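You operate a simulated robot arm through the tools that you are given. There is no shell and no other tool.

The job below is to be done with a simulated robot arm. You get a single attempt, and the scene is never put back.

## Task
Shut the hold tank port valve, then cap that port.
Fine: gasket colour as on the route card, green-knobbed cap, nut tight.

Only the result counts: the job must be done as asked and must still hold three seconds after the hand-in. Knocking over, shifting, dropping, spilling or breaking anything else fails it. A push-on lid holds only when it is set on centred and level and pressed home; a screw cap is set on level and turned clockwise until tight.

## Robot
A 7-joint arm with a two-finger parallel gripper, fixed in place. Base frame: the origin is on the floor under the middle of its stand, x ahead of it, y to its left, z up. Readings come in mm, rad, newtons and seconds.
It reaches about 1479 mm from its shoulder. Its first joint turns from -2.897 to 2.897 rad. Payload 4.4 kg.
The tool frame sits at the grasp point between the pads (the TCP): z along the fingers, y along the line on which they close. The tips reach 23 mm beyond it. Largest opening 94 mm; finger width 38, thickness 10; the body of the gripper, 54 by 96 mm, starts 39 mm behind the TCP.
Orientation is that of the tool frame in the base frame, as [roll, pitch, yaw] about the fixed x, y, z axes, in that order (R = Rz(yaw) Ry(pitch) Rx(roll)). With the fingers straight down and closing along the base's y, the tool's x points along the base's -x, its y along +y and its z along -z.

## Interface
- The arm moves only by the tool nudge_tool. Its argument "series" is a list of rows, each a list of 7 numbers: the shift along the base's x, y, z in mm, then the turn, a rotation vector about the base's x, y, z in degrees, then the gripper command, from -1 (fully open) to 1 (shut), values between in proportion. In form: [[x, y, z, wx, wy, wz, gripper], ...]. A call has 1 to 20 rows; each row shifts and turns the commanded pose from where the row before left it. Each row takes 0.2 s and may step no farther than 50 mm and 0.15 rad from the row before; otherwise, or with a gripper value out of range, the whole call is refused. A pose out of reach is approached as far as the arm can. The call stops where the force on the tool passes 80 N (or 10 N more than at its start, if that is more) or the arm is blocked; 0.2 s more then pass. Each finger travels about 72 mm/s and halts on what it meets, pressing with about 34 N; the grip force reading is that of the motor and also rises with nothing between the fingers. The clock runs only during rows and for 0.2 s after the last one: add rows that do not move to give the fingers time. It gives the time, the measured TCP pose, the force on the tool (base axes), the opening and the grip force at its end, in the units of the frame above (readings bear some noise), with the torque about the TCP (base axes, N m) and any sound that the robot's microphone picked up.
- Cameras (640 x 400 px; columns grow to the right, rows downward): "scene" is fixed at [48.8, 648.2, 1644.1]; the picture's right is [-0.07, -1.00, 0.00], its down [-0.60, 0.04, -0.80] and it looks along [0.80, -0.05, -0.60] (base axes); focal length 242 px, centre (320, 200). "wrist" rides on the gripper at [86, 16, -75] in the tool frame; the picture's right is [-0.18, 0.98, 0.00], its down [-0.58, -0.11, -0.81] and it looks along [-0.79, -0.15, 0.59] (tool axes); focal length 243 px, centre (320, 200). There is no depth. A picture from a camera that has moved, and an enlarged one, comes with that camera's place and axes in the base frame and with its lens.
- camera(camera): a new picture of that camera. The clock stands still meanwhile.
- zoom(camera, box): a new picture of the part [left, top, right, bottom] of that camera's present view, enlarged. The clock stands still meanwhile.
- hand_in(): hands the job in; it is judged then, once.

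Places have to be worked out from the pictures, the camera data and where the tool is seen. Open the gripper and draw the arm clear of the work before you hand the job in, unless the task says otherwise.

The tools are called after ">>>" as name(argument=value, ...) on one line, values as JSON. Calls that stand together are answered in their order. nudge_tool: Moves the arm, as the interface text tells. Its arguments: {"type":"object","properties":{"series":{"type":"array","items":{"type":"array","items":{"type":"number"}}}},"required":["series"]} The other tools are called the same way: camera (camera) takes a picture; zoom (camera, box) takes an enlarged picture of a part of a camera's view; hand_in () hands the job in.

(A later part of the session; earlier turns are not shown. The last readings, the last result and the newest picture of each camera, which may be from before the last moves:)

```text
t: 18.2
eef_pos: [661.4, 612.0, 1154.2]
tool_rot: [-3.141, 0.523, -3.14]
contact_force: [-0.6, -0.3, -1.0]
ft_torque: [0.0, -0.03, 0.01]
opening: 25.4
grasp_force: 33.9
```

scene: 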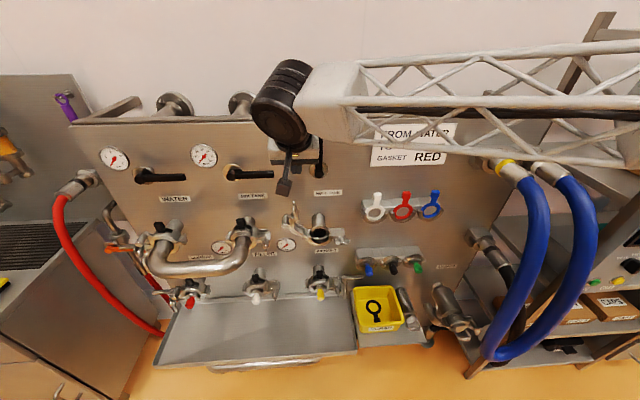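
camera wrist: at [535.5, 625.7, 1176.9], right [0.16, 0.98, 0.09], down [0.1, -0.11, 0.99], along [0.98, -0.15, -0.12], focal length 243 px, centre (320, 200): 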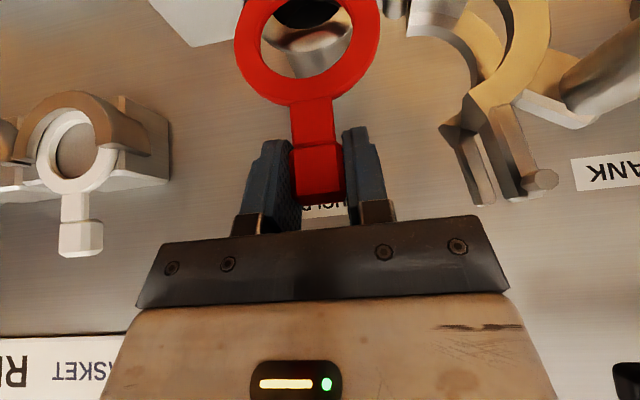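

Still no contact at a commanded x of about 660.9. I'll keep creeping forward.

>>> nudge_tool(series=[[1.2, 0, 0, 0, 0, 0, 1]])

>>> nudge_tool(series=[[1.2, 0, 0, 0, 0, 0, 1]])

>>> zoom(camera="scene", box=[280, 195, 360, 245])

>>> zoom(camera="wrist", box=[240, 0, 400, 100])

```text
t: 18.6
eef_pos: [663.4, 611.2, 1154.5]
tool_rot: [3.141, 0.523, 3.14]
contact_force: [-0.1, 0.1, -0.3]
ft_torque: [0.01, -0.03, 0.02]
opening: 25.1
grasp_force: 33.5
```

```text
t: 19.0
eef_pos: [663.6, 612.2, 1153.9]
tool_rot: [3.141, 0.523, 3.141]
contact_force: [-11.5, -1.4, 4.1]
ft_torque: [-0.22, 0.98, 0.04]
opening: 25.2
grasp_force: 33.8
```

```text
8.00 times, centred on (320, 220) of scene
camera zoom: at [48.8, 648.2, 1644.1], right [-0.07, -1.0, 0.0], down [-0.6, 0.04, -0.8], along [0.8, -0.05, -0.6], focal length 1939 px, centre (320, 40)
```

zoom: 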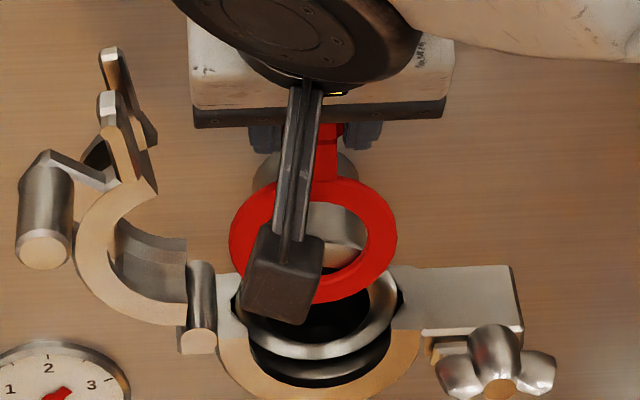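

```text
4.00 times, centred on (320, 50) of wrist
camera zoom: at [551.1, 628.6, 1175.9], right [0.16, 0.98, 0.09], down [0.1, -0.11, 0.99], along [0.98, -0.15, -0.12], focal length 970 px, centre (320, 800)
```

zoom: 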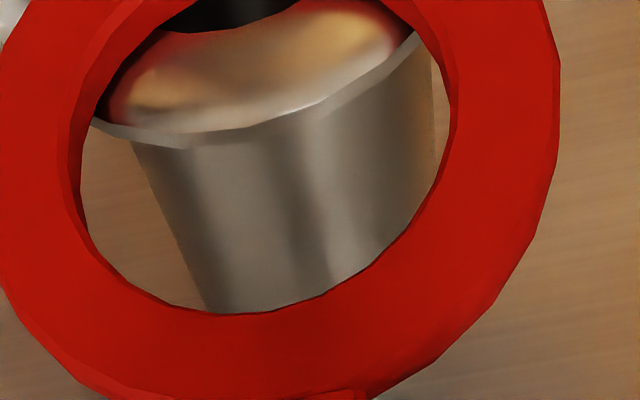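

Contact: −11.5 N along x at a commanded x of about 663, so the gasket's back face meets the ferrule there. I'll back off slightly and zoom in to check centring in y before lowering.

>>> nudge_tool(series=[[-2.5, 0, 0, 0, 0, 0, 1]])

>>> zoom(camera="scene", box=[296, 212, 344, 242])

>>> zoom(camera="wrist", box=[224, 0, 400, 110])

```text
t: 19.4
eef_pos: [661.9, 610.2, 1154.5]
tool_rot: [-3.141, 0.522, 3.14]
contact_force: [1.0, -1.6, -0.4]
ft_torque: [-0.02, 0.01, 0.02]
opening: 25.1
grasp_force: 33.6
```

```text
13.33 times, centred on (320, 227) of scene
camera zoom: at [48.8, 648.2, 1644.1], right [-0.07, -1.0, 0.0], down [-0.6, 0.04, -0.8], along [0.8, -0.05, -0.6], focal length 3231 px, centre (320, -160)
```

zoom: 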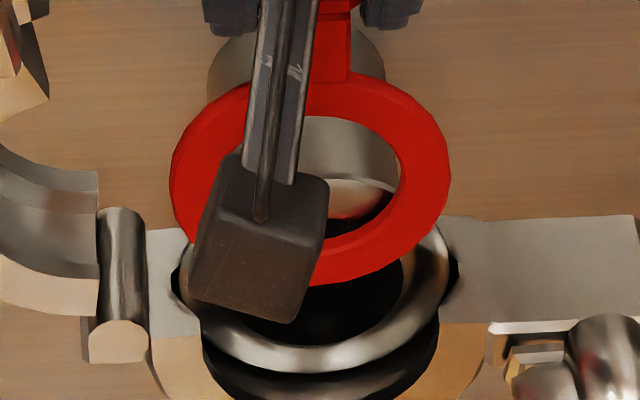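

```text
3.64 times, centred on (312, 55) of wrist
camera zoom: at [549.2, 628.4, 1175.5], right [0.16, 0.98, 0.09], down [0.1, -0.11, 0.99], along [0.98, -0.15, -0.12], focal length 882 px, centre (349, 727)
```

zoom: 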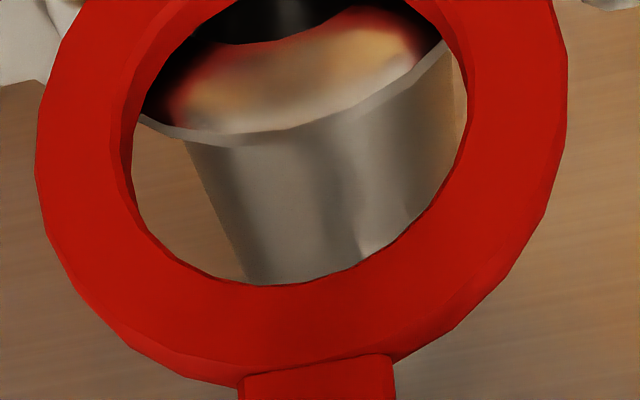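

The ring is about 2 mm too far toward +y and about 43 mm above concentric. I'll correct y and lower it into the slot in stages.

>>> nudge_tool(series=[[0, -2, 0, 0, 0, 0, 1], [0, 0, -8, 0, 0, 0, 1], [0, 0, -8, 0, 0, 0, 1]])

>>> nudge_tool(series=[[0, 0, -6, 0, 0, 0, 1]])

>>> zoom(camera="scene", box=[296, 212, 344, 242])

```text
t: 20.2
eef_pos: [662.4, 609.4, 1137.4]
tool_rot: [3.141, 0.525, 3.139]
contact_force: [0.1, 0.5, -0.8]
ft_torque: [-0.01, 0.0, -0.03]
opening: 25.4
grasp_force: 33.8
```

```text
t: 20.6
eef_pos: [662.1, 608.4, 1131.8]
tool_rot: [3.139, 0.524, -3.141]
contact_force: [0.7, 0.7, -0.1]
ft_torque: [-0.01, -0.01, 0.01]
opening: 25.2
grasp_force: 33.7
```

```text
13.33 times, centred on (320, 227) of scene
camera zoom: at [48.8, 648.2, 1644.1], right [-0.07, -1.0, 0.0], down [-0.6, 0.04, -0.8], along [0.8, -0.05, -0.6], focal length 3231 px, centre (320, -160)
```

zoom: 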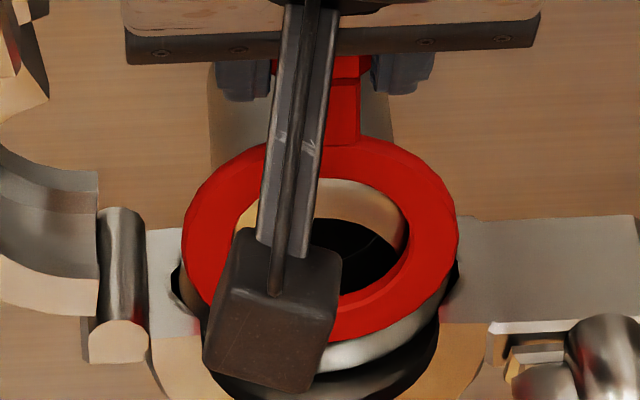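

The ring is now within 1 mm of centred and sliding down in front of the ferrule without contact. I'll continue down in small steps.

>>> nudge_tool(series=[[0, 0.8, -6, 0, 0, 0, 1]])

>>> nudge_tool(series=[[0, 0, -4, 0, 0, 0, 1]])

>>> nudge_tool(series=[[0, 0, -4, 0, 0, 0, 1]])

>>> nudge_tool(series=[[0, 0, -3, 0, 0, 0, 1]])

>>> zoom(camera="scene", box=[296, 212, 344, 242])

```text
t: 21.0
eef_pos: [660.8, 609.9, 1125.5]
tool_rot: [3.141, 0.524, -3.141]
contact_force: [0.7, -0.6, -1.0]
ft_torque: [0.0, -0.01, 0.02]
opening: 25.3
grasp_force: 33.9
```

```text
t: 21.4
eef_pos: [660.9, 608.5, 1120.9]
tool_rot: [-3.141, 0.525, -3.141]
contact_force: [0.1, 0.1, -1.0]
ft_torque: [0.02, 0.02, -0.05]
opening: 25.0
grasp_force: 33.9
```

```text
t: 21.8
eef_pos: [660.0, 609.6, 1118.4]
tool_rot: [-3.141, 0.523, 3.14]
contact_force: [-0.2, 0.0, -0.3]
ft_torque: [0.03, 0.01, -0.01]
opening: 25.2
grasp_force: 33.8
```

```text
t: 22.2
eef_pos: [660.9, 610.0, 1114.9]
tool_rot: [3.141, 0.526, 3.14]
contact_force: [0.6, -1.3, 0.1]
ft_torque: [-0.04, 0.0, -0.01]
opening: 25.5
grasp_force: 33.4
```

```text
13.33 times, centred on (320, 227) of scene
camera zoom: at [48.8, 648.2, 1644.1], right [-0.07, -1.0, 0.0], down [-0.6, 0.04, -0.8], along [0.8, -0.05, -0.6], focal length 3231 px, centre (320, -160)
```

zoom: 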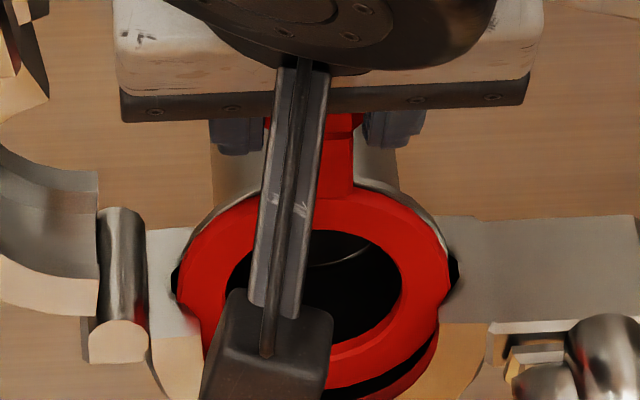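

The ring is now in the slot between the ferrule and the front lip. I'll ease it down until it seats.

>>> nudge_tool(series=[[0, -0.5, -2, 0, 0, 0, 1]])

>>> nudge_tool(series=[[0, 0, -1.5, 0, 0, 0, 1]])

>>> nudge_tool(series=[[0, 0, -1.2, 0, 0, 0, 1]])

>>> zoom(camera="scene", box=[296, 212, 344, 242])

```text
t: 22.6
eef_pos: [661.4, 610.1, 1113.8]
tool_rot: [-3.141, 0.523, 3.139]
contact_force: [-0.5, 0.4, 0.3]
ft_torque: [-0.03, 0.0, 0.02]
opening: 25.3
grasp_force: 33.6
```

```text
t: 23.0
eef_pos: [660.8, 610.1, 1112.5]
tool_rot: [3.141, 0.524, 3.14]
contact_force: [0.3, 0.1, -0.7]
ft_torque: [0.03, 0.01, -0.02]
opening: 25.3
grasp_force: 33.8
```

```text
t: 23.4
eef_pos: [660.4, 609.1, 1110.0]
tool_rot: [3.141, 0.523, 3.139]
contact_force: [0.5, -0.6, 0.1]
ft_torque: [0.01, 0.0, 0.0]
opening: 25.1
grasp_force: 33.5
```

```text
13.33 times, centred on (320, 227) of scene
camera zoom: at [48.8, 648.2, 1644.1], right [-0.07, -1.0, 0.0], down [-0.6, 0.04, -0.8], along [0.8, -0.05, -0.6], focal length 3231 px, centre (320, -160)
```

zoom: 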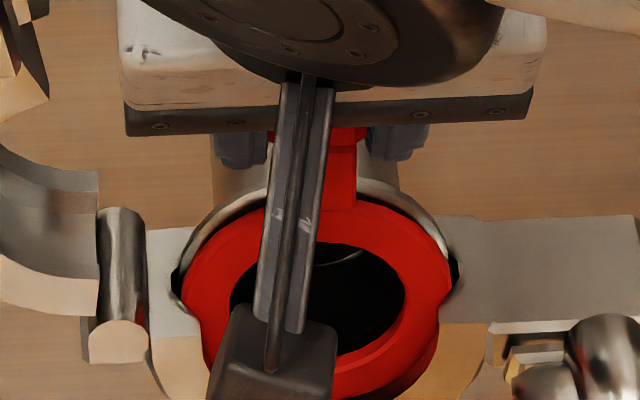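

No seating contact yet. I'll keep easing down in 1 mm steps.

>>> nudge_tool(series=[[0, 0, -1, 0, 0, 0, 1]])

>>> nudge_tool(series=[[0, 0, -1, 0, 0, 0, 1]])

>>> nudge_tool(series=[[0, 0, -1, 0, 0, 0, 1]])

>>> zoom(camera="scene", box=[296, 215, 344, 245])

```text
t: 23.8
eef_pos: [660.0, 610.5, 1110.9]
tool_rot: [3.139, 0.523, 3.139]
contact_force: [-4.8, 1.1, 7.1]
ft_torque: [0.07, 0.52, 0.0]
opening: 25.2
grasp_force: 33.4
```

```text
t: 24.2
eef_pos: [660.8, 610.4, 1110.0]
tool_rot: [3.14, 0.525, 3.139]
contact_force: [-2.4, 1.1, 17.1]
ft_torque: [0.09, 0.34, -0.04]
opening: 25.1
grasp_force: 34.5
```

```text
t: 24.6
eef_pos: [660.7, 610.2, 1109.4]
tool_rot: [3.14, 0.527, 3.14]
contact_force: [-1.6, 1.1, 30.3]
ft_torque: [0.11, 0.31, -0.04]
opening: 25.1
grasp_force: 34.5
```

```text
13.33 times, centred on (320, 230) of scene
camera zoom: at [48.8, 648.2, 1644.1], right [-0.07, -1.0, 0.0], down [-0.6, 0.04, -0.8], along [0.8, -0.05, -0.6], focal length 3231 px, centre (320, -200)
```

zoom: 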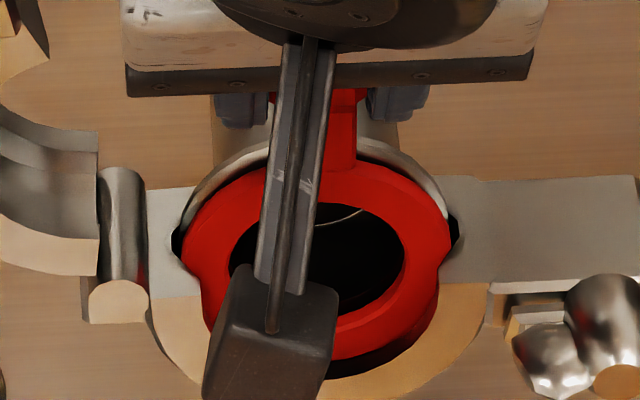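

It has seated: the z force rose to 30 N. I'll relax the downward push and press the ring lightly back onto the ferrule face.

>>> nudge_tool(series=[[0, 0, 1.6, 0, 0, 0, 1], [1.2, 0, 0, 0, 0, 0, 1]])

>>> nudge_tool(series=[[1, 0, 0, 0, 0, 0, 1]])

```text
t: 25.2
eef_pos: [660.9, 609.7, 1110.3]
tool_rot: [3.14, 0.524, 3.141]
contact_force: [-5.6, 2.0, 33.9]
ft_torque: [0.13, 0.94, -0.01]
opening: 25.2
grasp_force: 33.8
```

```text
t: 25.6
eef_pos: [663.9, 608.5, 1109.7]
tool_rot: [-3.141, 0.523, 3.14]
contact_force: [-6.4, 2.5, 32.8]
ft_torque: [0.22, 0.83, 0.01]
opening: 25.3
grasp_force: 34.0
```

The upward force is still 33 N with a small sideways component at the ring bottom. I'll raise a little to unload it before releasing.

>>> nudge_tool(series=[[0, 0, 1.2, 0, 0, 0, 1]])

>>> nudge_tool(series=[[0, 0, 1.2, 0, 0, 0, 1]])

>>> zoom(camera="scene", box=[296, 215, 344, 245])

>>> zoom(camera="wrist", box=[224, 0, 400, 110])

```text
t: 26.0
eef_pos: [663.1, 609.5, 1109.4]
tool_rot: [-3.14, 0.523, 3.141]
contact_force: [2.9, 2.6, 19.6]
ft_torque: [0.26, -0.13, -0.02]
opening: 25.4
grasp_force: 33.5
```

```text
t: 26.4
eef_pos: [663.2, 609.8, 1109.9]
tool_rot: [-3.138, 0.523, 3.14]
contact_force: [7.7, 1.7, 9.5]
ft_torque: [0.18, -0.68, -0.01]
opening: 25.4
grasp_force: 34.2
```

```text
13.33 times, centred on (320, 230) of scene
camera zoom: at [48.8, 648.2, 1644.1], right [-0.07, -1.0, 0.0], down [-0.6, 0.04, -0.8], along [0.8, -0.05, -0.6], focal length 3231 px, centre (320, -200)
```

zoom: 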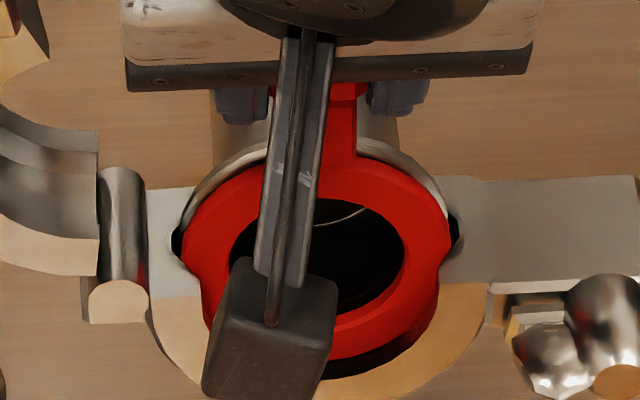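

```text
3.64 times, centred on (312, 55) of wrist
camera zoom: at [551.0, 626.3, 1131.8], right [0.16, 0.98, 0.09], down [0.1, -0.11, 0.99], along [0.98, -0.15, -0.12], focal length 882 px, centre (349, 727)
```

zoom: 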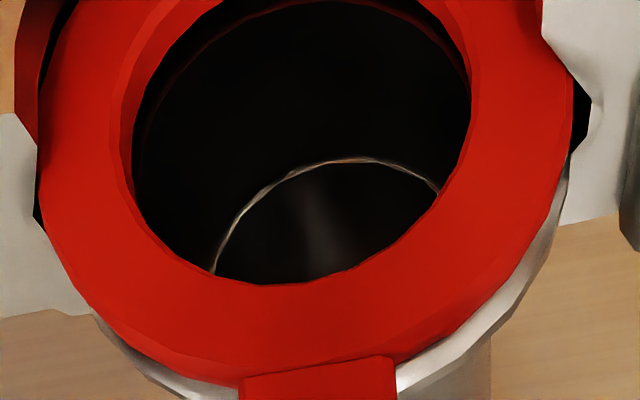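

The gasket now looks flush and concentric on the ferrule with small residual forces. I'll open the fingers just enough to release the tab.

>>> nudge_tool(series=[[0, 0, 0, 0, 0, 0, 0.1], [0, 0, 0, 0, 0, 0, 0.1]])

>>> zoom(camera="scene", box=[296, 215, 344, 245])

>>> zoom(camera="wrist", box=[224, 0, 400, 110])

>>> camera(camera="wrist")

```text
t: 27.0
eef_pos: [662.7, 609.2, 1109.6]
tool_rot: [-3.142, 0.522, 3.141]
contact_force: [-0.3, -0.3, 0.1]
ft_torque: [0.0, 0.03, 0.0]
opening: 42.3
grasp_force: 0.0
```

```text
13.33 times, centred on (320, 230) of scene
camera zoom: at [48.8, 648.2, 1644.1], right [-0.07, -1.0, 0.0], down [-0.6, 0.04, -0.8], along [0.8, -0.05, -0.6], focal length 3231 px, centre (320, -200)
```

zoom: 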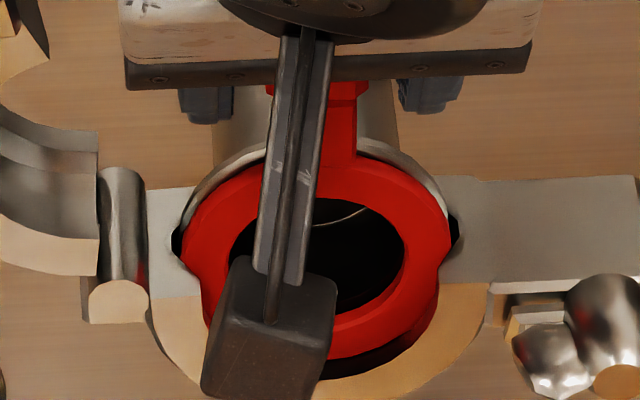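

```text
3.64 times, centred on (312, 55) of wrist
camera zoom: at [550.8, 626.6, 1132.5], right [0.16, 0.98, 0.09], down [0.1, -0.11, 0.99], along [0.98, -0.15, -0.12], focal length 882 px, centre (349, 727)
```

zoom: 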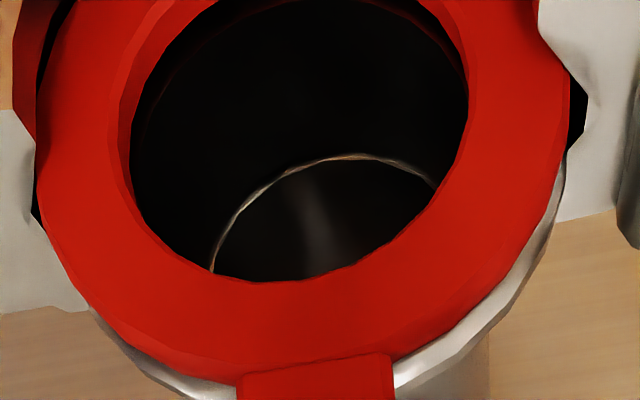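

```text
taken
camera wrist: at [550.8, 626.6, 1132.5], right [0.16, 0.98, 0.09], down [0.1, -0.11, 0.99], along [0.98, -0.15, -0.12], focal length 243 px, centre (320, 200)
```

wrist: 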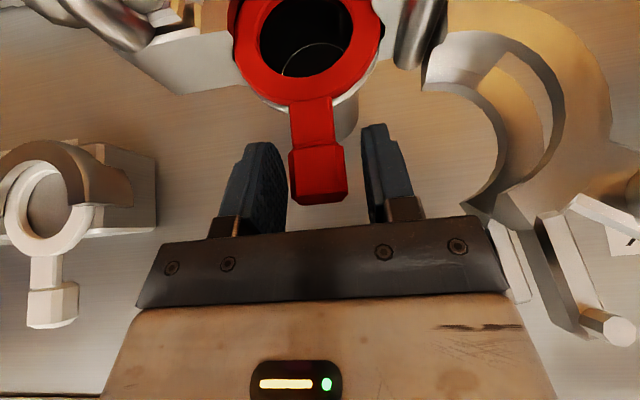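

The gasket held its place on release. I'll retreat along the tool axis and check that it stays put.

>>> nudge_tool(series=[[-7, 0, 12, 0, 0, 0, 0.1], [-12, 0, 21, 0, 0, 0, 0.1], [-20, 0, 35, 0, 0, 0, 0.1], [-25, 0, 30, 0, 0, 0, 0.1], [-35, -20, 15, 0, 0, 0, 0.1], [-30, -35, 0, 0, 0, 0, 0.1]])

>>> camera(camera="wrist")

>>> zoom(camera="scene", box=[280, 195, 360, 245])

>>> zoom(camera="wrist", box=[300, 0, 460, 100])

```text
t: 28.4
eef_pos: [534.5, 555.7, 1223.7]
tool_rot: [-3.139, 0.522, 3.141]
contact_force: [0.1, -0.6, -0.7]
ft_torque: [-0.01, -0.06, 0.0]
opening: 42.0
grasp_force: 0.0
```

```text
taken
camera wrist: at [422.0, 572.9, 1246.1], right [0.16, 0.98, 0.09], down [0.1, -0.11, 0.99], along [0.98, -0.15, -0.12], focal length 243 px, centre (320, 200)
```

wrist: 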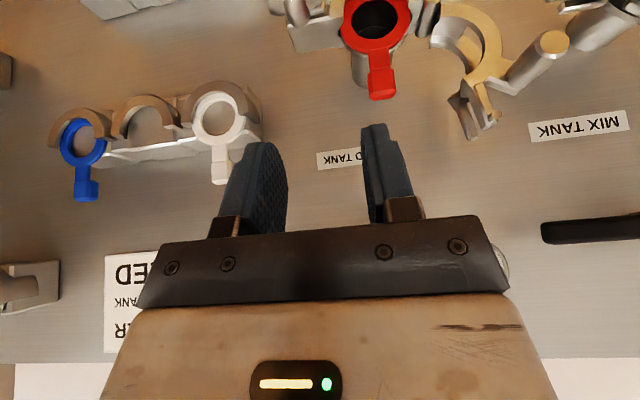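

```text
8.00 times, centred on (320, 220) of scene
camera zoom: at [48.8, 648.2, 1644.1], right [-0.07, -1.0, 0.0], down [-0.6, 0.04, -0.8], along [0.8, -0.05, -0.6], focal length 1939 px, centre (320, 40)
```

zoom: 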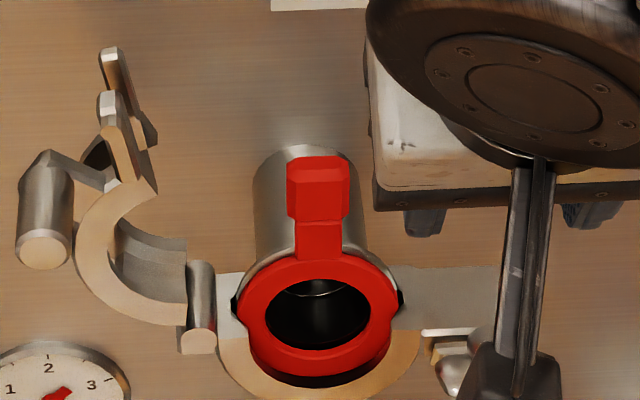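

```text
4.00 times, centred on (380, 50) of wrist
camera zoom: at [422.0, 572.9, 1246.1], right [0.16, 0.98, 0.09], down [0.1, -0.11, 0.99], along [0.98, -0.15, -0.12], focal length 970 px, centre (80, 800)
```

zoom: 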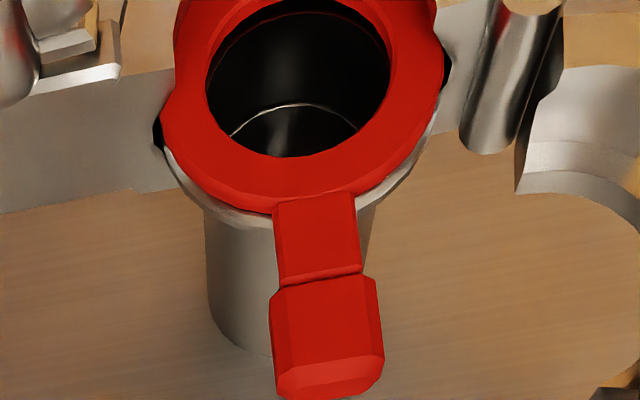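

The red gasket sits in the cradle with its tab up. Next is the green-knobbed cap: I'll move down in front of the cap rack and measure it.

>>> nudge_tool(series=[[-7, -38, -27, 0, 0, 0, 0.1], [-7, -39, -28, 0, 0, 0, -0.3], [-7, -39, -28, 0, 0, 0, -0.3], [-7, -39, -28, 0, 0, 0, -0.3], [-7, -39, -28, 0, 0, 0, -0.3], [0, -39, -28, 0, 0, 0, -0.3], [0, -39, -28, 0, 0, 0, -0.3], [0, -39, -28, 0, 0, 0, -0.3]])

>>> camera(camera="wrist")

>>> camera(camera="scene")

```text
t: 30.2
eef_pos: [496.4, 241.3, 999.5]
tool_rot: [3.14, 0.523, -3.141]
contact_force: [0.2, 0.2, 0.0]
ft_torque: [0.0, 0.0, 0.0]
opening: 61.0
grasp_force: 0.0
```

```text
taken
camera wrist: at [385.1, 259.5, 1023.0], right [0.16, 0.98, 0.09], down [0.1, -0.11, 0.99], along [0.98, -0.15, -0.12], focal length 243 px, centre (320, 200)
```

wrist: 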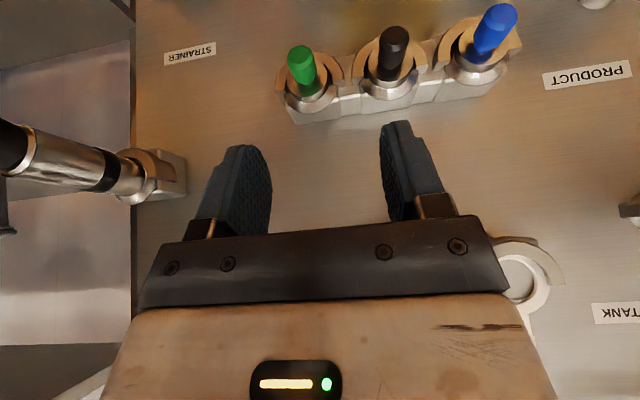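

```text
taken
```

scene: 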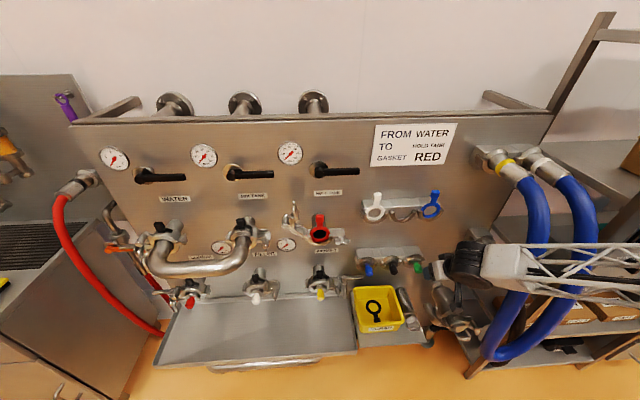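

The arm is in front of the cap rack with nothing touching. I'll zoom in on the green cap.

>>> zoom(camera="wrist", box=[250, 30, 378, 110])

>>> zoom(camera="scene", box=[376, 235, 456, 285])

>>> zoom(camera="wrist", box=[260, 0, 540, 175])

```text
5.00 times, centred on (314, 70) of wrist
camera zoom: at [385.1, 259.5, 1023.0], right [0.16, 0.98, 0.09], down [0.1, -0.11, 0.99], along [0.98, -0.15, -0.12], focal length 1213 px, centre (350, 850)
```

zoom: 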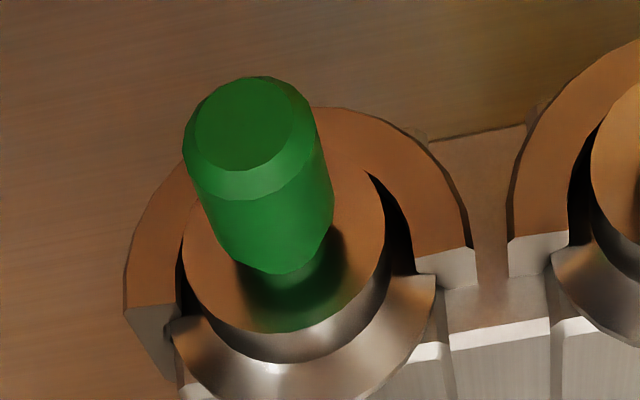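

```text
8.00 times, centred on (416, 260) of scene
camera zoom: at [48.8, 648.2, 1644.1], right [-0.07, -1.0, 0.0], down [-0.6, 0.04, -0.8], along [0.8, -0.05, -0.6], focal length 1939 px, centre (-448, -280)
```

zoom: 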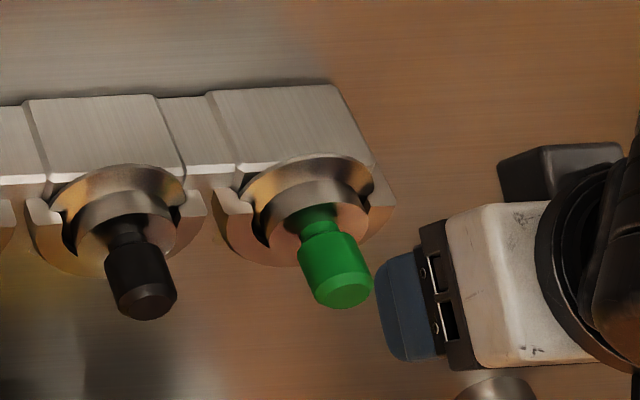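

```text
2.29 times, centred on (400, 88) of wrist
camera zoom: at [385.1, 259.5, 1023.0], right [0.16, 0.98, 0.09], down [0.1, -0.11, 0.99], along [0.98, -0.15, -0.12], focal length 555 px, centre (137, 457)
```

zoom: 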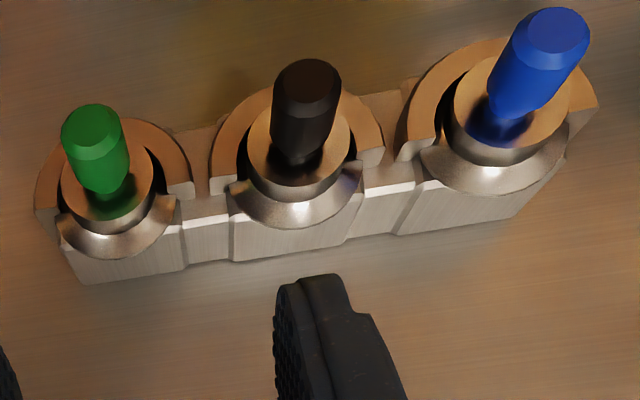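

Green knob: its end is at about (619.5, 216, 839), with a diameter near 28 mm. It stands about 43 mm out from the cap's raised disc at x ≈ 663. I'll go to a pre-grasp pose above it along the tool axis.

>>> nudge_tool(series=[[31.7, -9, -31, 0, 0, 0, -0.3], [31.7, -9, -31, 0, 0, 0, -0.3], [31.7, -9, -30, 0, 0, 0, -0.3], [0, 0, 0, 0, 0, 0, -0.3]])

>>> camera(camera="wrist")

>>> zoom(camera="wrist", box=[240, 30, 400, 130])

>>> zoom(camera="scene", box=[376, 235, 456, 285])

```text
t: 31.2
eef_pos: [594.4, 216.6, 906.7]
tool_rot: [-3.14, 0.524, 3.139]
contact_force: [-0.4, -0.6, 0.4]
ft_torque: [0.04, -0.04, 0.01]
opening: 61.3
grasp_force: 0.1
```

```text
taken
camera wrist: at [481.8, 233.5, 929.4], right [0.16, 0.98, 0.09], down [0.1, -0.11, 0.99], along [0.98, -0.15, -0.12], focal length 243 px, centre (320, 200)
```

wrist: 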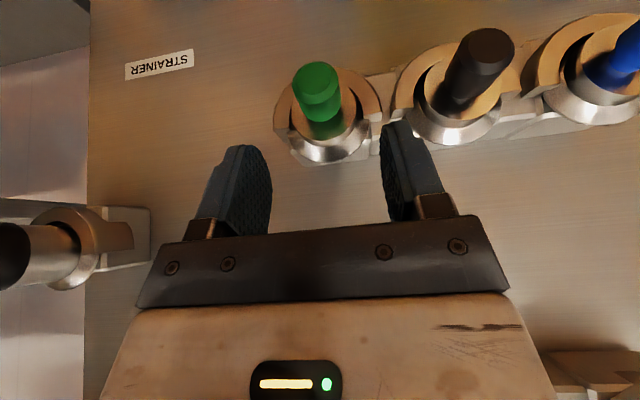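

```text
4.00 times, centred on (320, 80) of wrist
camera zoom: at [481.8, 233.5, 929.4], right [0.16, 0.98, 0.09], down [0.1, -0.11, 0.99], along [0.98, -0.15, -0.12], focal length 970 px, centre (320, 680)
```

zoom: 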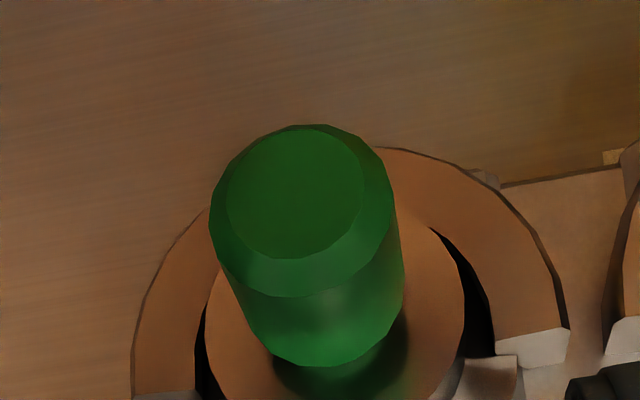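

```text
8.00 times, centred on (416, 260) of scene
camera zoom: at [48.8, 648.2, 1644.1], right [-0.07, -1.0, 0.0], down [-0.6, 0.04, -0.8], along [0.8, -0.05, -0.6], focal length 1939 px, centre (-448, -280)
```

zoom: 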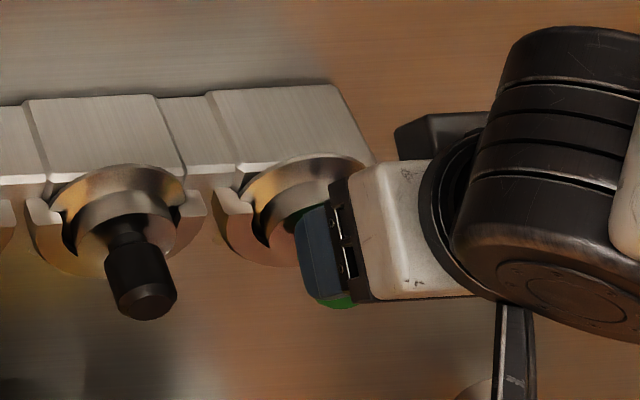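

A second fix puts the knob end at (621, 215.7, 838). I'll move in along the tool axis to (631, 215.7, 838).

>>> nudge_tool(series=[[9.2, -0.4, -17.3, 0, 0, 0, -0.3], [9.2, -0.4, -17.3, 0, 0, 0, -0.3], [9.2, -0.4, -17.3, 0, 0, 0, -0.3], [9.2, -0.4, -17.3, 0, 0, 0, -0.3]])

>>> camera(camera="wrist")

>>> zoom(camera="wrist", box=[220, 60, 420, 185])

>>> zoom(camera="scene", box=[376, 235, 456, 285])

```text
t: 32.2
eef_pos: [629.6, 214.5, 839.5]
tool_rot: [-3.141, 0.525, -3.142]
contact_force: [0.4, -0.6, -0.7]
ft_torque: [-0.01, 0.01, 0.01]
opening: 61.2
grasp_force: 0.1
```

```text
taken
camera wrist: at [518.2, 232.2, 860.9], right [0.16, 0.98, 0.09], down [0.1, -0.11, 0.99], along [0.98, -0.15, -0.12], focal length 243 px, centre (320, 200)
```

wrist: 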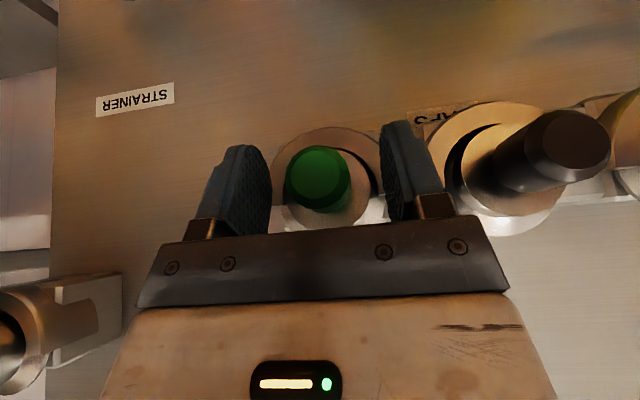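

```text
3.20 times, centred on (320, 122) of wrist
camera zoom: at [518.2, 232.2, 860.9], right [0.16, 0.98, 0.09], down [0.1, -0.11, 0.99], along [0.98, -0.15, -0.12], focal length 776 px, centre (320, 448)
```

zoom: 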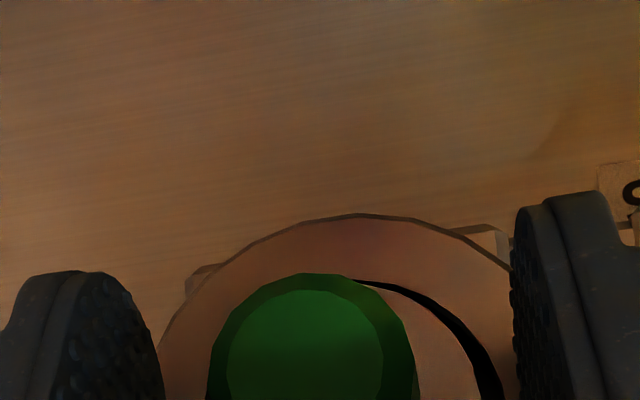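

```text
8.00 times, centred on (416, 260) of scene
camera zoom: at [48.8, 648.2, 1644.1], right [-0.07, -1.0, 0.0], down [-0.6, 0.04, -0.8], along [0.8, -0.05, -0.6], focal length 1939 px, centre (-448, -280)
```

zoom: 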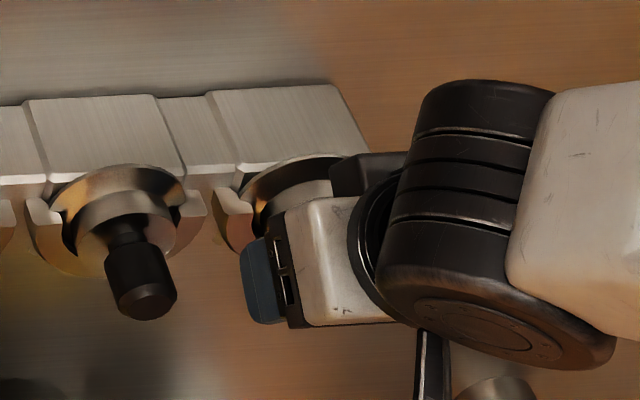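

The knob is centred between the pads at the right height, so I'll close on it.

>>> nudge_tool(series=[[0, 0, 0, 0, 0, 0, 1], [0, 0, 0, 0, 0, 0, 1], [0, 0, 0, 0, 0, 0, 1]])

>>> camera(camera="wrist")

```text
t: 33.0
eef_pos: [631.3, 215.3, 838.5]
tool_rot: [3.141, 0.523, 3.139]
contact_force: [2.3, -4.9, -0.4]
ft_torque: [-0.06, 0.02, -0.26]
opening: 28.4
grasp_force: 33.9
```

```text
taken
camera wrist: at [518.1, 232.0, 860.9], right [0.16, 0.98, 0.09], down [0.1, -0.11, 0.99], along [0.98, -0.15, -0.12], focal length 243 px, centre (320, 200)
```

wrist: 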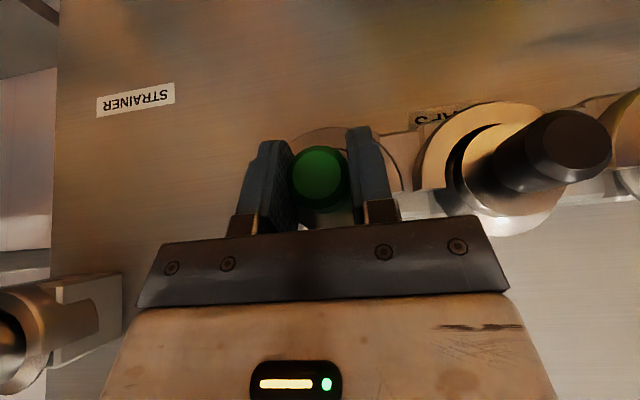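

I have a grip at 28.4 mm with a small sideways load. I'll relieve it by 0.5 mm in y and lift straight up out of the cradle.

>>> nudge_tool(series=[[0, -0.5, 0, 0, 0, 0, 1], [0, 0, 6, 0, 0, 0, 1], [0, 0, 12, 0, 0, 0, 1], [0, 0, 18, 0, 0, 0, 1], [0, 0, 20, 0, 0, 0, 1], [0, 0, 20, 0, 0, 0, 1]])

>>> camera(camera="wrist")

>>> zoom(camera="scene", box=[376, 220, 456, 270])

```text
t: 34.4
eef_pos: [631.1, 214.6, 918.1]
tool_rot: [-3.141, 0.522, 3.141]
contact_force: [0.3, -0.3, -2.7]
ft_torque: [0.0, 0.11, -0.01]
opening: 27.9
grasp_force: 33.8
```

```text
taken
camera wrist: at [518.8, 232.1, 939.0], right [0.16, 0.98, 0.09], down [0.1, -0.11, 0.99], along [0.98, -0.15, -0.12], focal length 243 px, centre (320, 200)
```

wrist: 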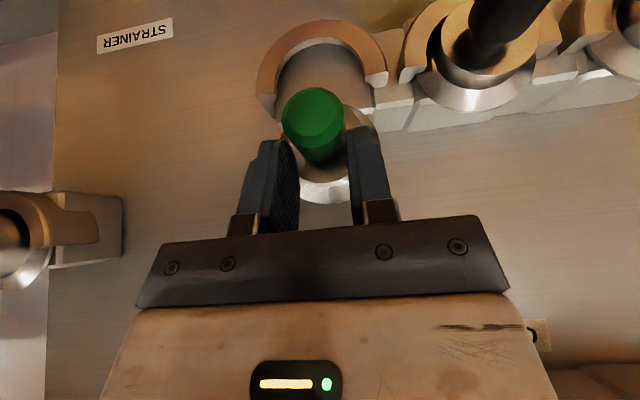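

```text
8.00 times, centred on (416, 245) of scene
camera zoom: at [48.8, 648.2, 1644.1], right [-0.07, -1.0, 0.0], down [-0.6, 0.04, -0.8], along [0.8, -0.05, -0.6], focal length 1939 px, centre (-448, -160)
```

zoom: 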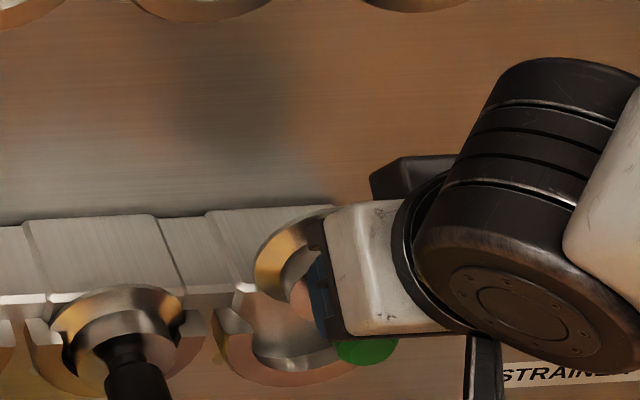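

The cap seems to have shifted in the grip during the lift, so I'll look closely before moving further.

>>> zoom(camera="wrist", box=[220, 50, 420, 240])

>>> zoom(camera="scene", box=[396, 235, 444, 275])

```text
2.11 times, centred on (320, 145) of wrist
camera zoom: at [518.8, 232.1, 939.0], right [0.16, 0.98, 0.09], down [0.1, -0.11, 0.99], along [0.98, -0.15, -0.12], focal length 511 px, centre (320, 316)
```

zoom: 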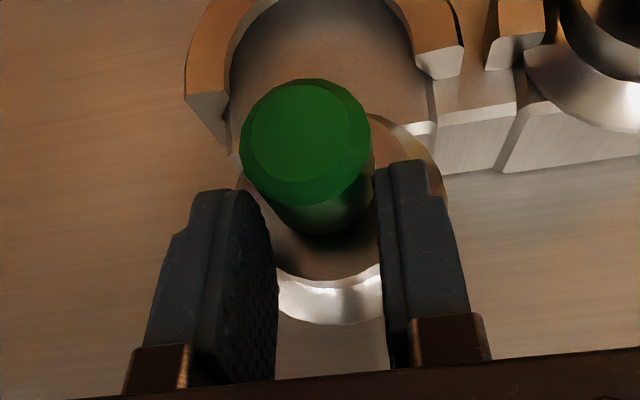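

```text
10.00 times, centred on (420, 255) of scene
camera zoom: at [48.8, 648.2, 1644.1], right [-0.07, -1.0, 0.0], down [-0.6, 0.04, -0.8], along [0.8, -0.05, -0.6], focal length 2423 px, centre (-680, -350)
```

zoom: 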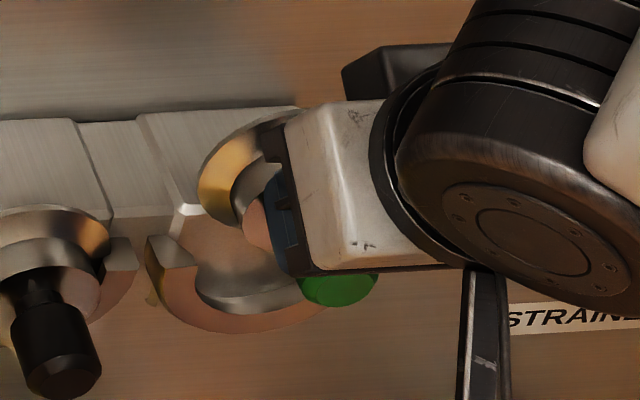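

The cap slipped about 28 mm down in the pads without tilting, so it's held only by the fingertips. It probably jammed in the cradle at first. I'll lower it straight back into the rack and regrip.

>>> nudge_tool(series=[[0, 0, -10, 0, 0, 0, 1], [0, 0, -12, 0, 0, 0, 1], [0, 0, -12, 0, 0, 0, 1], [0, 0, -8, 0, 0, 0, 1]])

>>> camera(camera="wrist")

>>> zoom(camera="scene", box=[396, 235, 444, 275])

```text
t: 35.4
eef_pos: [629.6, 214.9, 874.5]
tool_rot: [-3.141, 0.523, -3.141]
contact_force: [0.1, -0.8, -2.5]
ft_torque: [0.0, 0.08, 0.0]
opening: 28.2
grasp_force: 34.0
```

```text
taken
camera wrist: at [518.5, 232.3, 895.5], right [0.16, 0.98, 0.09], down [0.1, -0.11, 0.99], along [0.98, -0.15, -0.12], focal length 243 px, centre (320, 200)
```

wrist: 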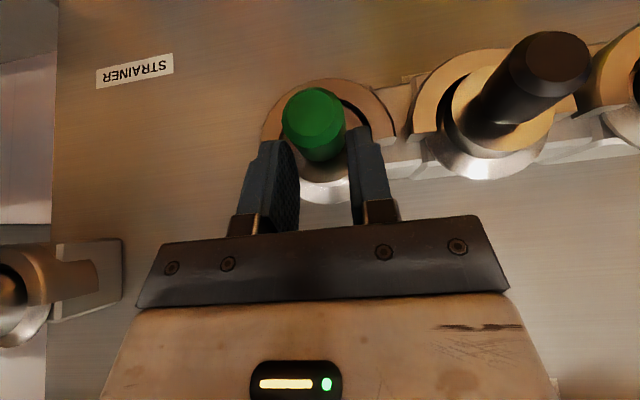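

```text
10.00 times, centred on (420, 255) of scene
camera zoom: at [48.8, 648.2, 1644.1], right [-0.07, -1.0, 0.0], down [-0.6, 0.04, -0.8], along [0.8, -0.05, -0.6], focal length 2423 px, centre (-680, -350)
```

zoom: 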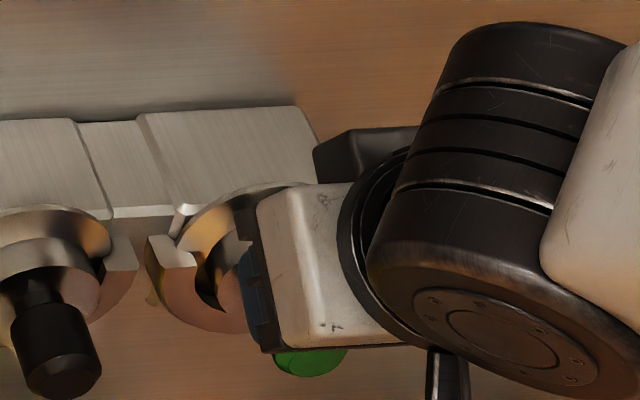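

The cap is sliding back into its cradle cleanly. I'll lower the last few millimetres until it seats.

>>> nudge_tool(series=[[0, 0, -4, 0, 0, 0, 1]])

>>> nudge_tool(series=[[0, 0, -3, 0, 0, 0, 1]])

>>> nudge_tool(series=[[0, 0, -2, 0, 0, 0, 1]])

```text
t: 35.8
eef_pos: [630.4, 214.9, 869.5]
tool_rot: [-3.141, 0.523, 3.139]
contact_force: [1.1, -0.4, -2.4]
ft_torque: [0.01, 0.0, -0.03]
opening: 28.0
grasp_force: 33.7
```

```text
t: 36.2
eef_pos: [631.2, 214.8, 868.5]
tool_rot: [3.14, 0.525, 3.14]
contact_force: [-11.7, -3.9, 22.0]
ft_torque: [-0.16, -0.42, -0.16]
opening: 28.1
grasp_force: 33.8
```

```text
t: 36.6
eef_pos: [629.5, 216.7, 864.2]
tool_rot: [-3.14, 0.525, -3.141]
contact_force: [-17.0, 0.9, 24.9]
ft_torque: [-0.11, -0.18, -0.17]
opening: 27.8
grasp_force: 33.5
```

There's contact at about the right height, so the cap is back at the bottom of the cradle. I'll check visually and then open.

>>> zoom(camera="scene", box=[376, 235, 456, 285])

>>> zoom(camera="wrist", box=[220, 50, 420, 240])

```text
8.00 times, centred on (416, 260) of scene
camera zoom: at [48.8, 648.2, 1644.1], right [-0.07, -1.0, 0.0], down [-0.6, 0.04, -0.8], along [0.8, -0.05, -0.6], focal length 1939 px, centre (-448, -280)
```

zoom: 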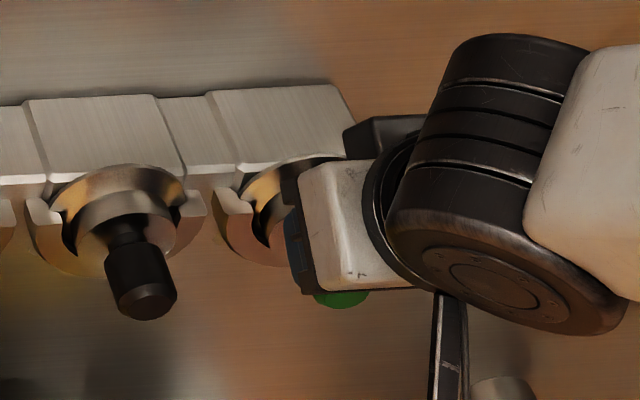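

```text
2.11 times, centred on (320, 145) of wrist
camera zoom: at [518.4, 231.9, 886.6], right [0.16, 0.98, 0.09], down [0.1, -0.11, 0.99], along [0.98, -0.15, -0.12], focal length 511 px, centre (320, 316)
```

zoom: 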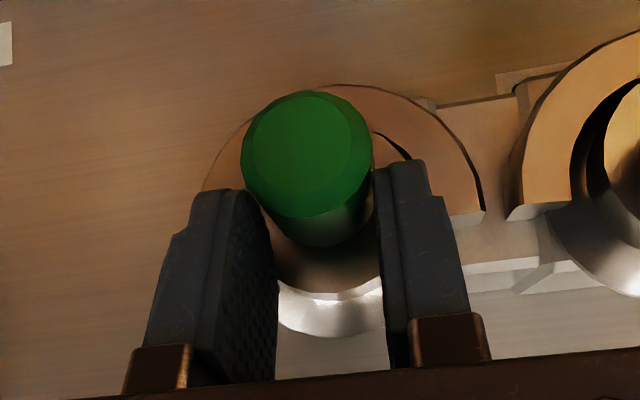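

The cap is back in place. I'll open the fingers, re-centre on the knob about 27 mm lower, and regrip.

>>> nudge_tool(series=[[0, 0, 0, 0, 0, 0, 0.0], [0, 0, 0, 0, 0, 0, 0.0], [0, 0, -9, 0, 0, 0, 0.0], [0, 0, -9, 0, 0, 0, 0.0], [0, 0, -9, 0, 0, 0, 0.0]])

>>> camera(camera="wrist")

>>> zoom(camera="wrist", box=[220, 50, 420, 240])

```text
t: 37.8
eef_pos: [631.2, 213.0, 837.2]
tool_rot: [3.142, 0.524, 3.141]
contact_force: [-0.4, -0.3, -0.1]
ft_torque: [0.0, -0.04, -0.02]
opening: 46.9
grasp_force: 0.1
```

```text
taken
camera wrist: at [519.3, 231.2, 859.5], right [0.16, 0.98, 0.09], down [0.1, -0.11, 0.99], along [0.98, -0.15, -0.12], focal length 243 px, centre (320, 200)
```

wrist: 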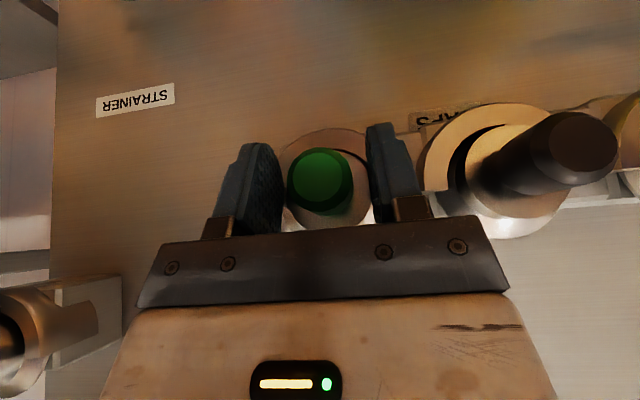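

```text
2.11 times, centred on (320, 145) of wrist
camera zoom: at [519.3, 231.2, 859.5], right [0.16, 0.98, 0.09], down [0.1, -0.11, 0.99], along [0.98, -0.15, -0.12], focal length 511 px, centre (320, 316)
```

zoom: 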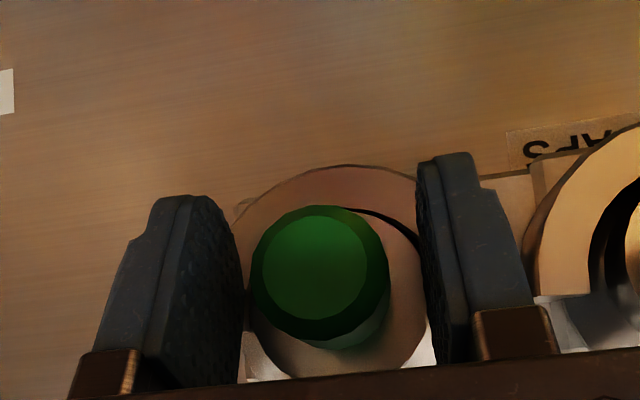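

The knob is again between the pads. I'll close, then check for side loads before lifting gently.

>>> nudge_tool(series=[[0, 0, 0, 0, 0, 0, 1], [0, 0, 0, 0, 0, 0, 1], [0, 0, 0, 0, 0, 0, 1]])

```text
t: 38.6
eef_pos: [629.7, 214.3, 838.7]
tool_rot: [-3.14, 0.523, -3.141]
contact_force: [-3.5, 7.0, 3.4]
ft_torque: [0.02, -0.13, 0.36]
opening: 28.2
grasp_force: 33.6
```

The side load is now +7 N in y, so neutral is about 0.3 mm back. I'll shift, then lift 2 mm at a time while monitoring.

>>> nudge_tool(series=[[0, 0.3, 0, 0, 0, 0, 1]])

>>> nudge_tool(series=[[0, 0, 2, 0, 0, 0, 1]])

>>> nudge_tool(series=[[0, 0, 2, 0, 0, 0, 1]])

```text
t: 39.0
eef_pos: [631.7, 213.8, 837.5]
tool_rot: [-3.141, 0.524, 3.14]
contact_force: [6.1, 1.3, 2.2]
ft_torque: [-0.06, -0.12, 0.16]
opening: 28.3
grasp_force: 34.3
```

```text
t: 39.4
eef_pos: [631.0, 214.3, 838.0]
tool_rot: [3.14, 0.522, -3.142]
contact_force: [13.4, 3.9, -6.9]
ft_torque: [0.07, 0.4, 0.3]
opening: 28.4
grasp_force: 33.6
```

```text
t: 39.8
eef_pos: [630.4, 214.9, 842.8]
tool_rot: [-3.141, 0.523, 3.14]
contact_force: [9.3, 0.4, -3.3]
ft_torque: [0.02, 0.1, 0.09]
opening: 28.2
grasp_force: 34.3
```

There's a +x load of about 10 N, so the flange is rubbing on the front lip. I'll move x by +1 mm and continue lifting slowly.

>>> nudge_tool(series=[[1, 0, 1, 0, 0, 0, 1]])

>>> nudge_tool(series=[[0, 0, 3, 0, 0, 0, 1]])

>>> zoom(camera="wrist", box=[220, 50, 420, 240])

```text
t: 40.2
eef_pos: [630.8, 214.9, 842.2]
tool_rot: [3.14, 0.522, -3.141]
contact_force: [-3.7, -1.3, -1.4]
ft_torque: [0.01, 0.17, -0.08]
opening: 28.3
grasp_force: 33.8
```

```text
t: 40.6
eef_pos: [630.0, 213.9, 844.8]
tool_rot: [3.141, 0.522, -3.141]
contact_force: [-10.9, 1.4, -5.9]
ft_torque: [0.03, 0.63, 0.0]
opening: 28.6
grasp_force: 34.4
```

```text
2.11 times, centred on (320, 145) of wrist
camera zoom: at [519.0, 231.7, 866.8], right [0.16, 0.98, 0.09], down [0.1, -0.11, 0.99], along [0.98, -0.15, -0.12], focal length 511 px, centre (320, 316)
```

zoom: 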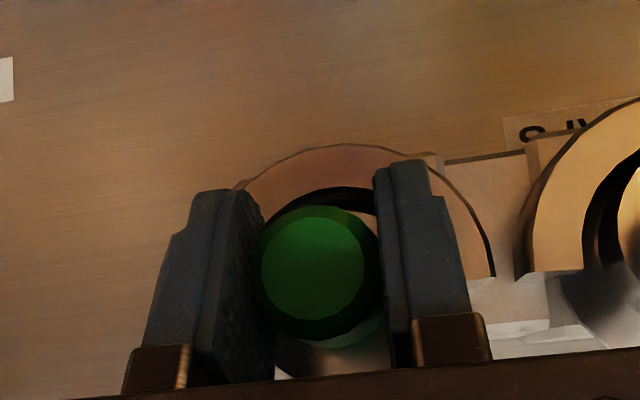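

The cap is rising with the fingers this time. I'll trim x by −0.6 mm and carry on.

>>> nudge_tool(series=[[-0.6, 0, 2, 0, 0, 0, 1]])

>>> nudge_tool(series=[[0, 0, 4, 0, 0, 0, 1]])

>>> nudge_tool(series=[[0, 0, 5, 0, 0, 0, 1]])

>>> zoom(camera="wrist", box=[220, 50, 420, 240])

```text
t: 41.0
eef_pos: [631.9, 215.2, 848.2]
tool_rot: [-3.141, 0.521, 3.141]
contact_force: [-4.1, -0.1, -3.7]
ft_torque: [0.0, 0.22, -0.01]
opening: 28.5
grasp_force: 34.0
```

```text
t: 41.4
eef_pos: [632.0, 214.6, 851.4]
tool_rot: [3.141, 0.521, 3.141]
contact_force: [-2.1, -0.8, -3.1]
ft_torque: [0.0, 0.18, -0.01]
opening: 28.4
grasp_force: 33.8
```

```text
t: 41.8
eef_pos: [631.5, 214.3, 856.7]
tool_rot: [3.141, 0.523, 3.142]
contact_force: [-0.8, 0.2, -2.4]
ft_torque: [-0.01, 0.11, -0.01]
opening: 28.2
grasp_force: 34.1
```

```text
2.11 times, centred on (320, 145) of wrist
camera zoom: at [518.8, 232.1, 879.0], right [0.16, 0.98, 0.09], down [0.1, -0.11, 0.99], along [0.98, -0.15, -0.12], focal length 511 px, centre (320, 316)
```

zoom: 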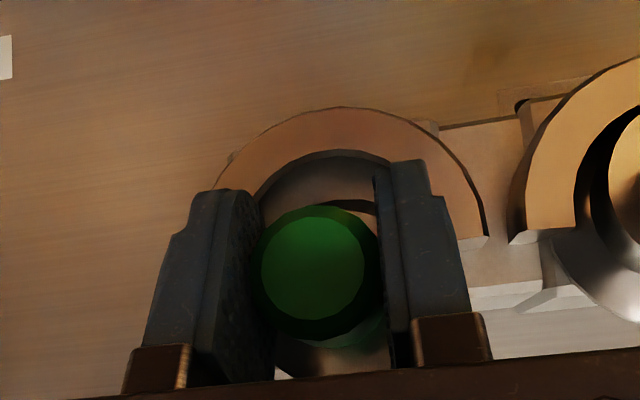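

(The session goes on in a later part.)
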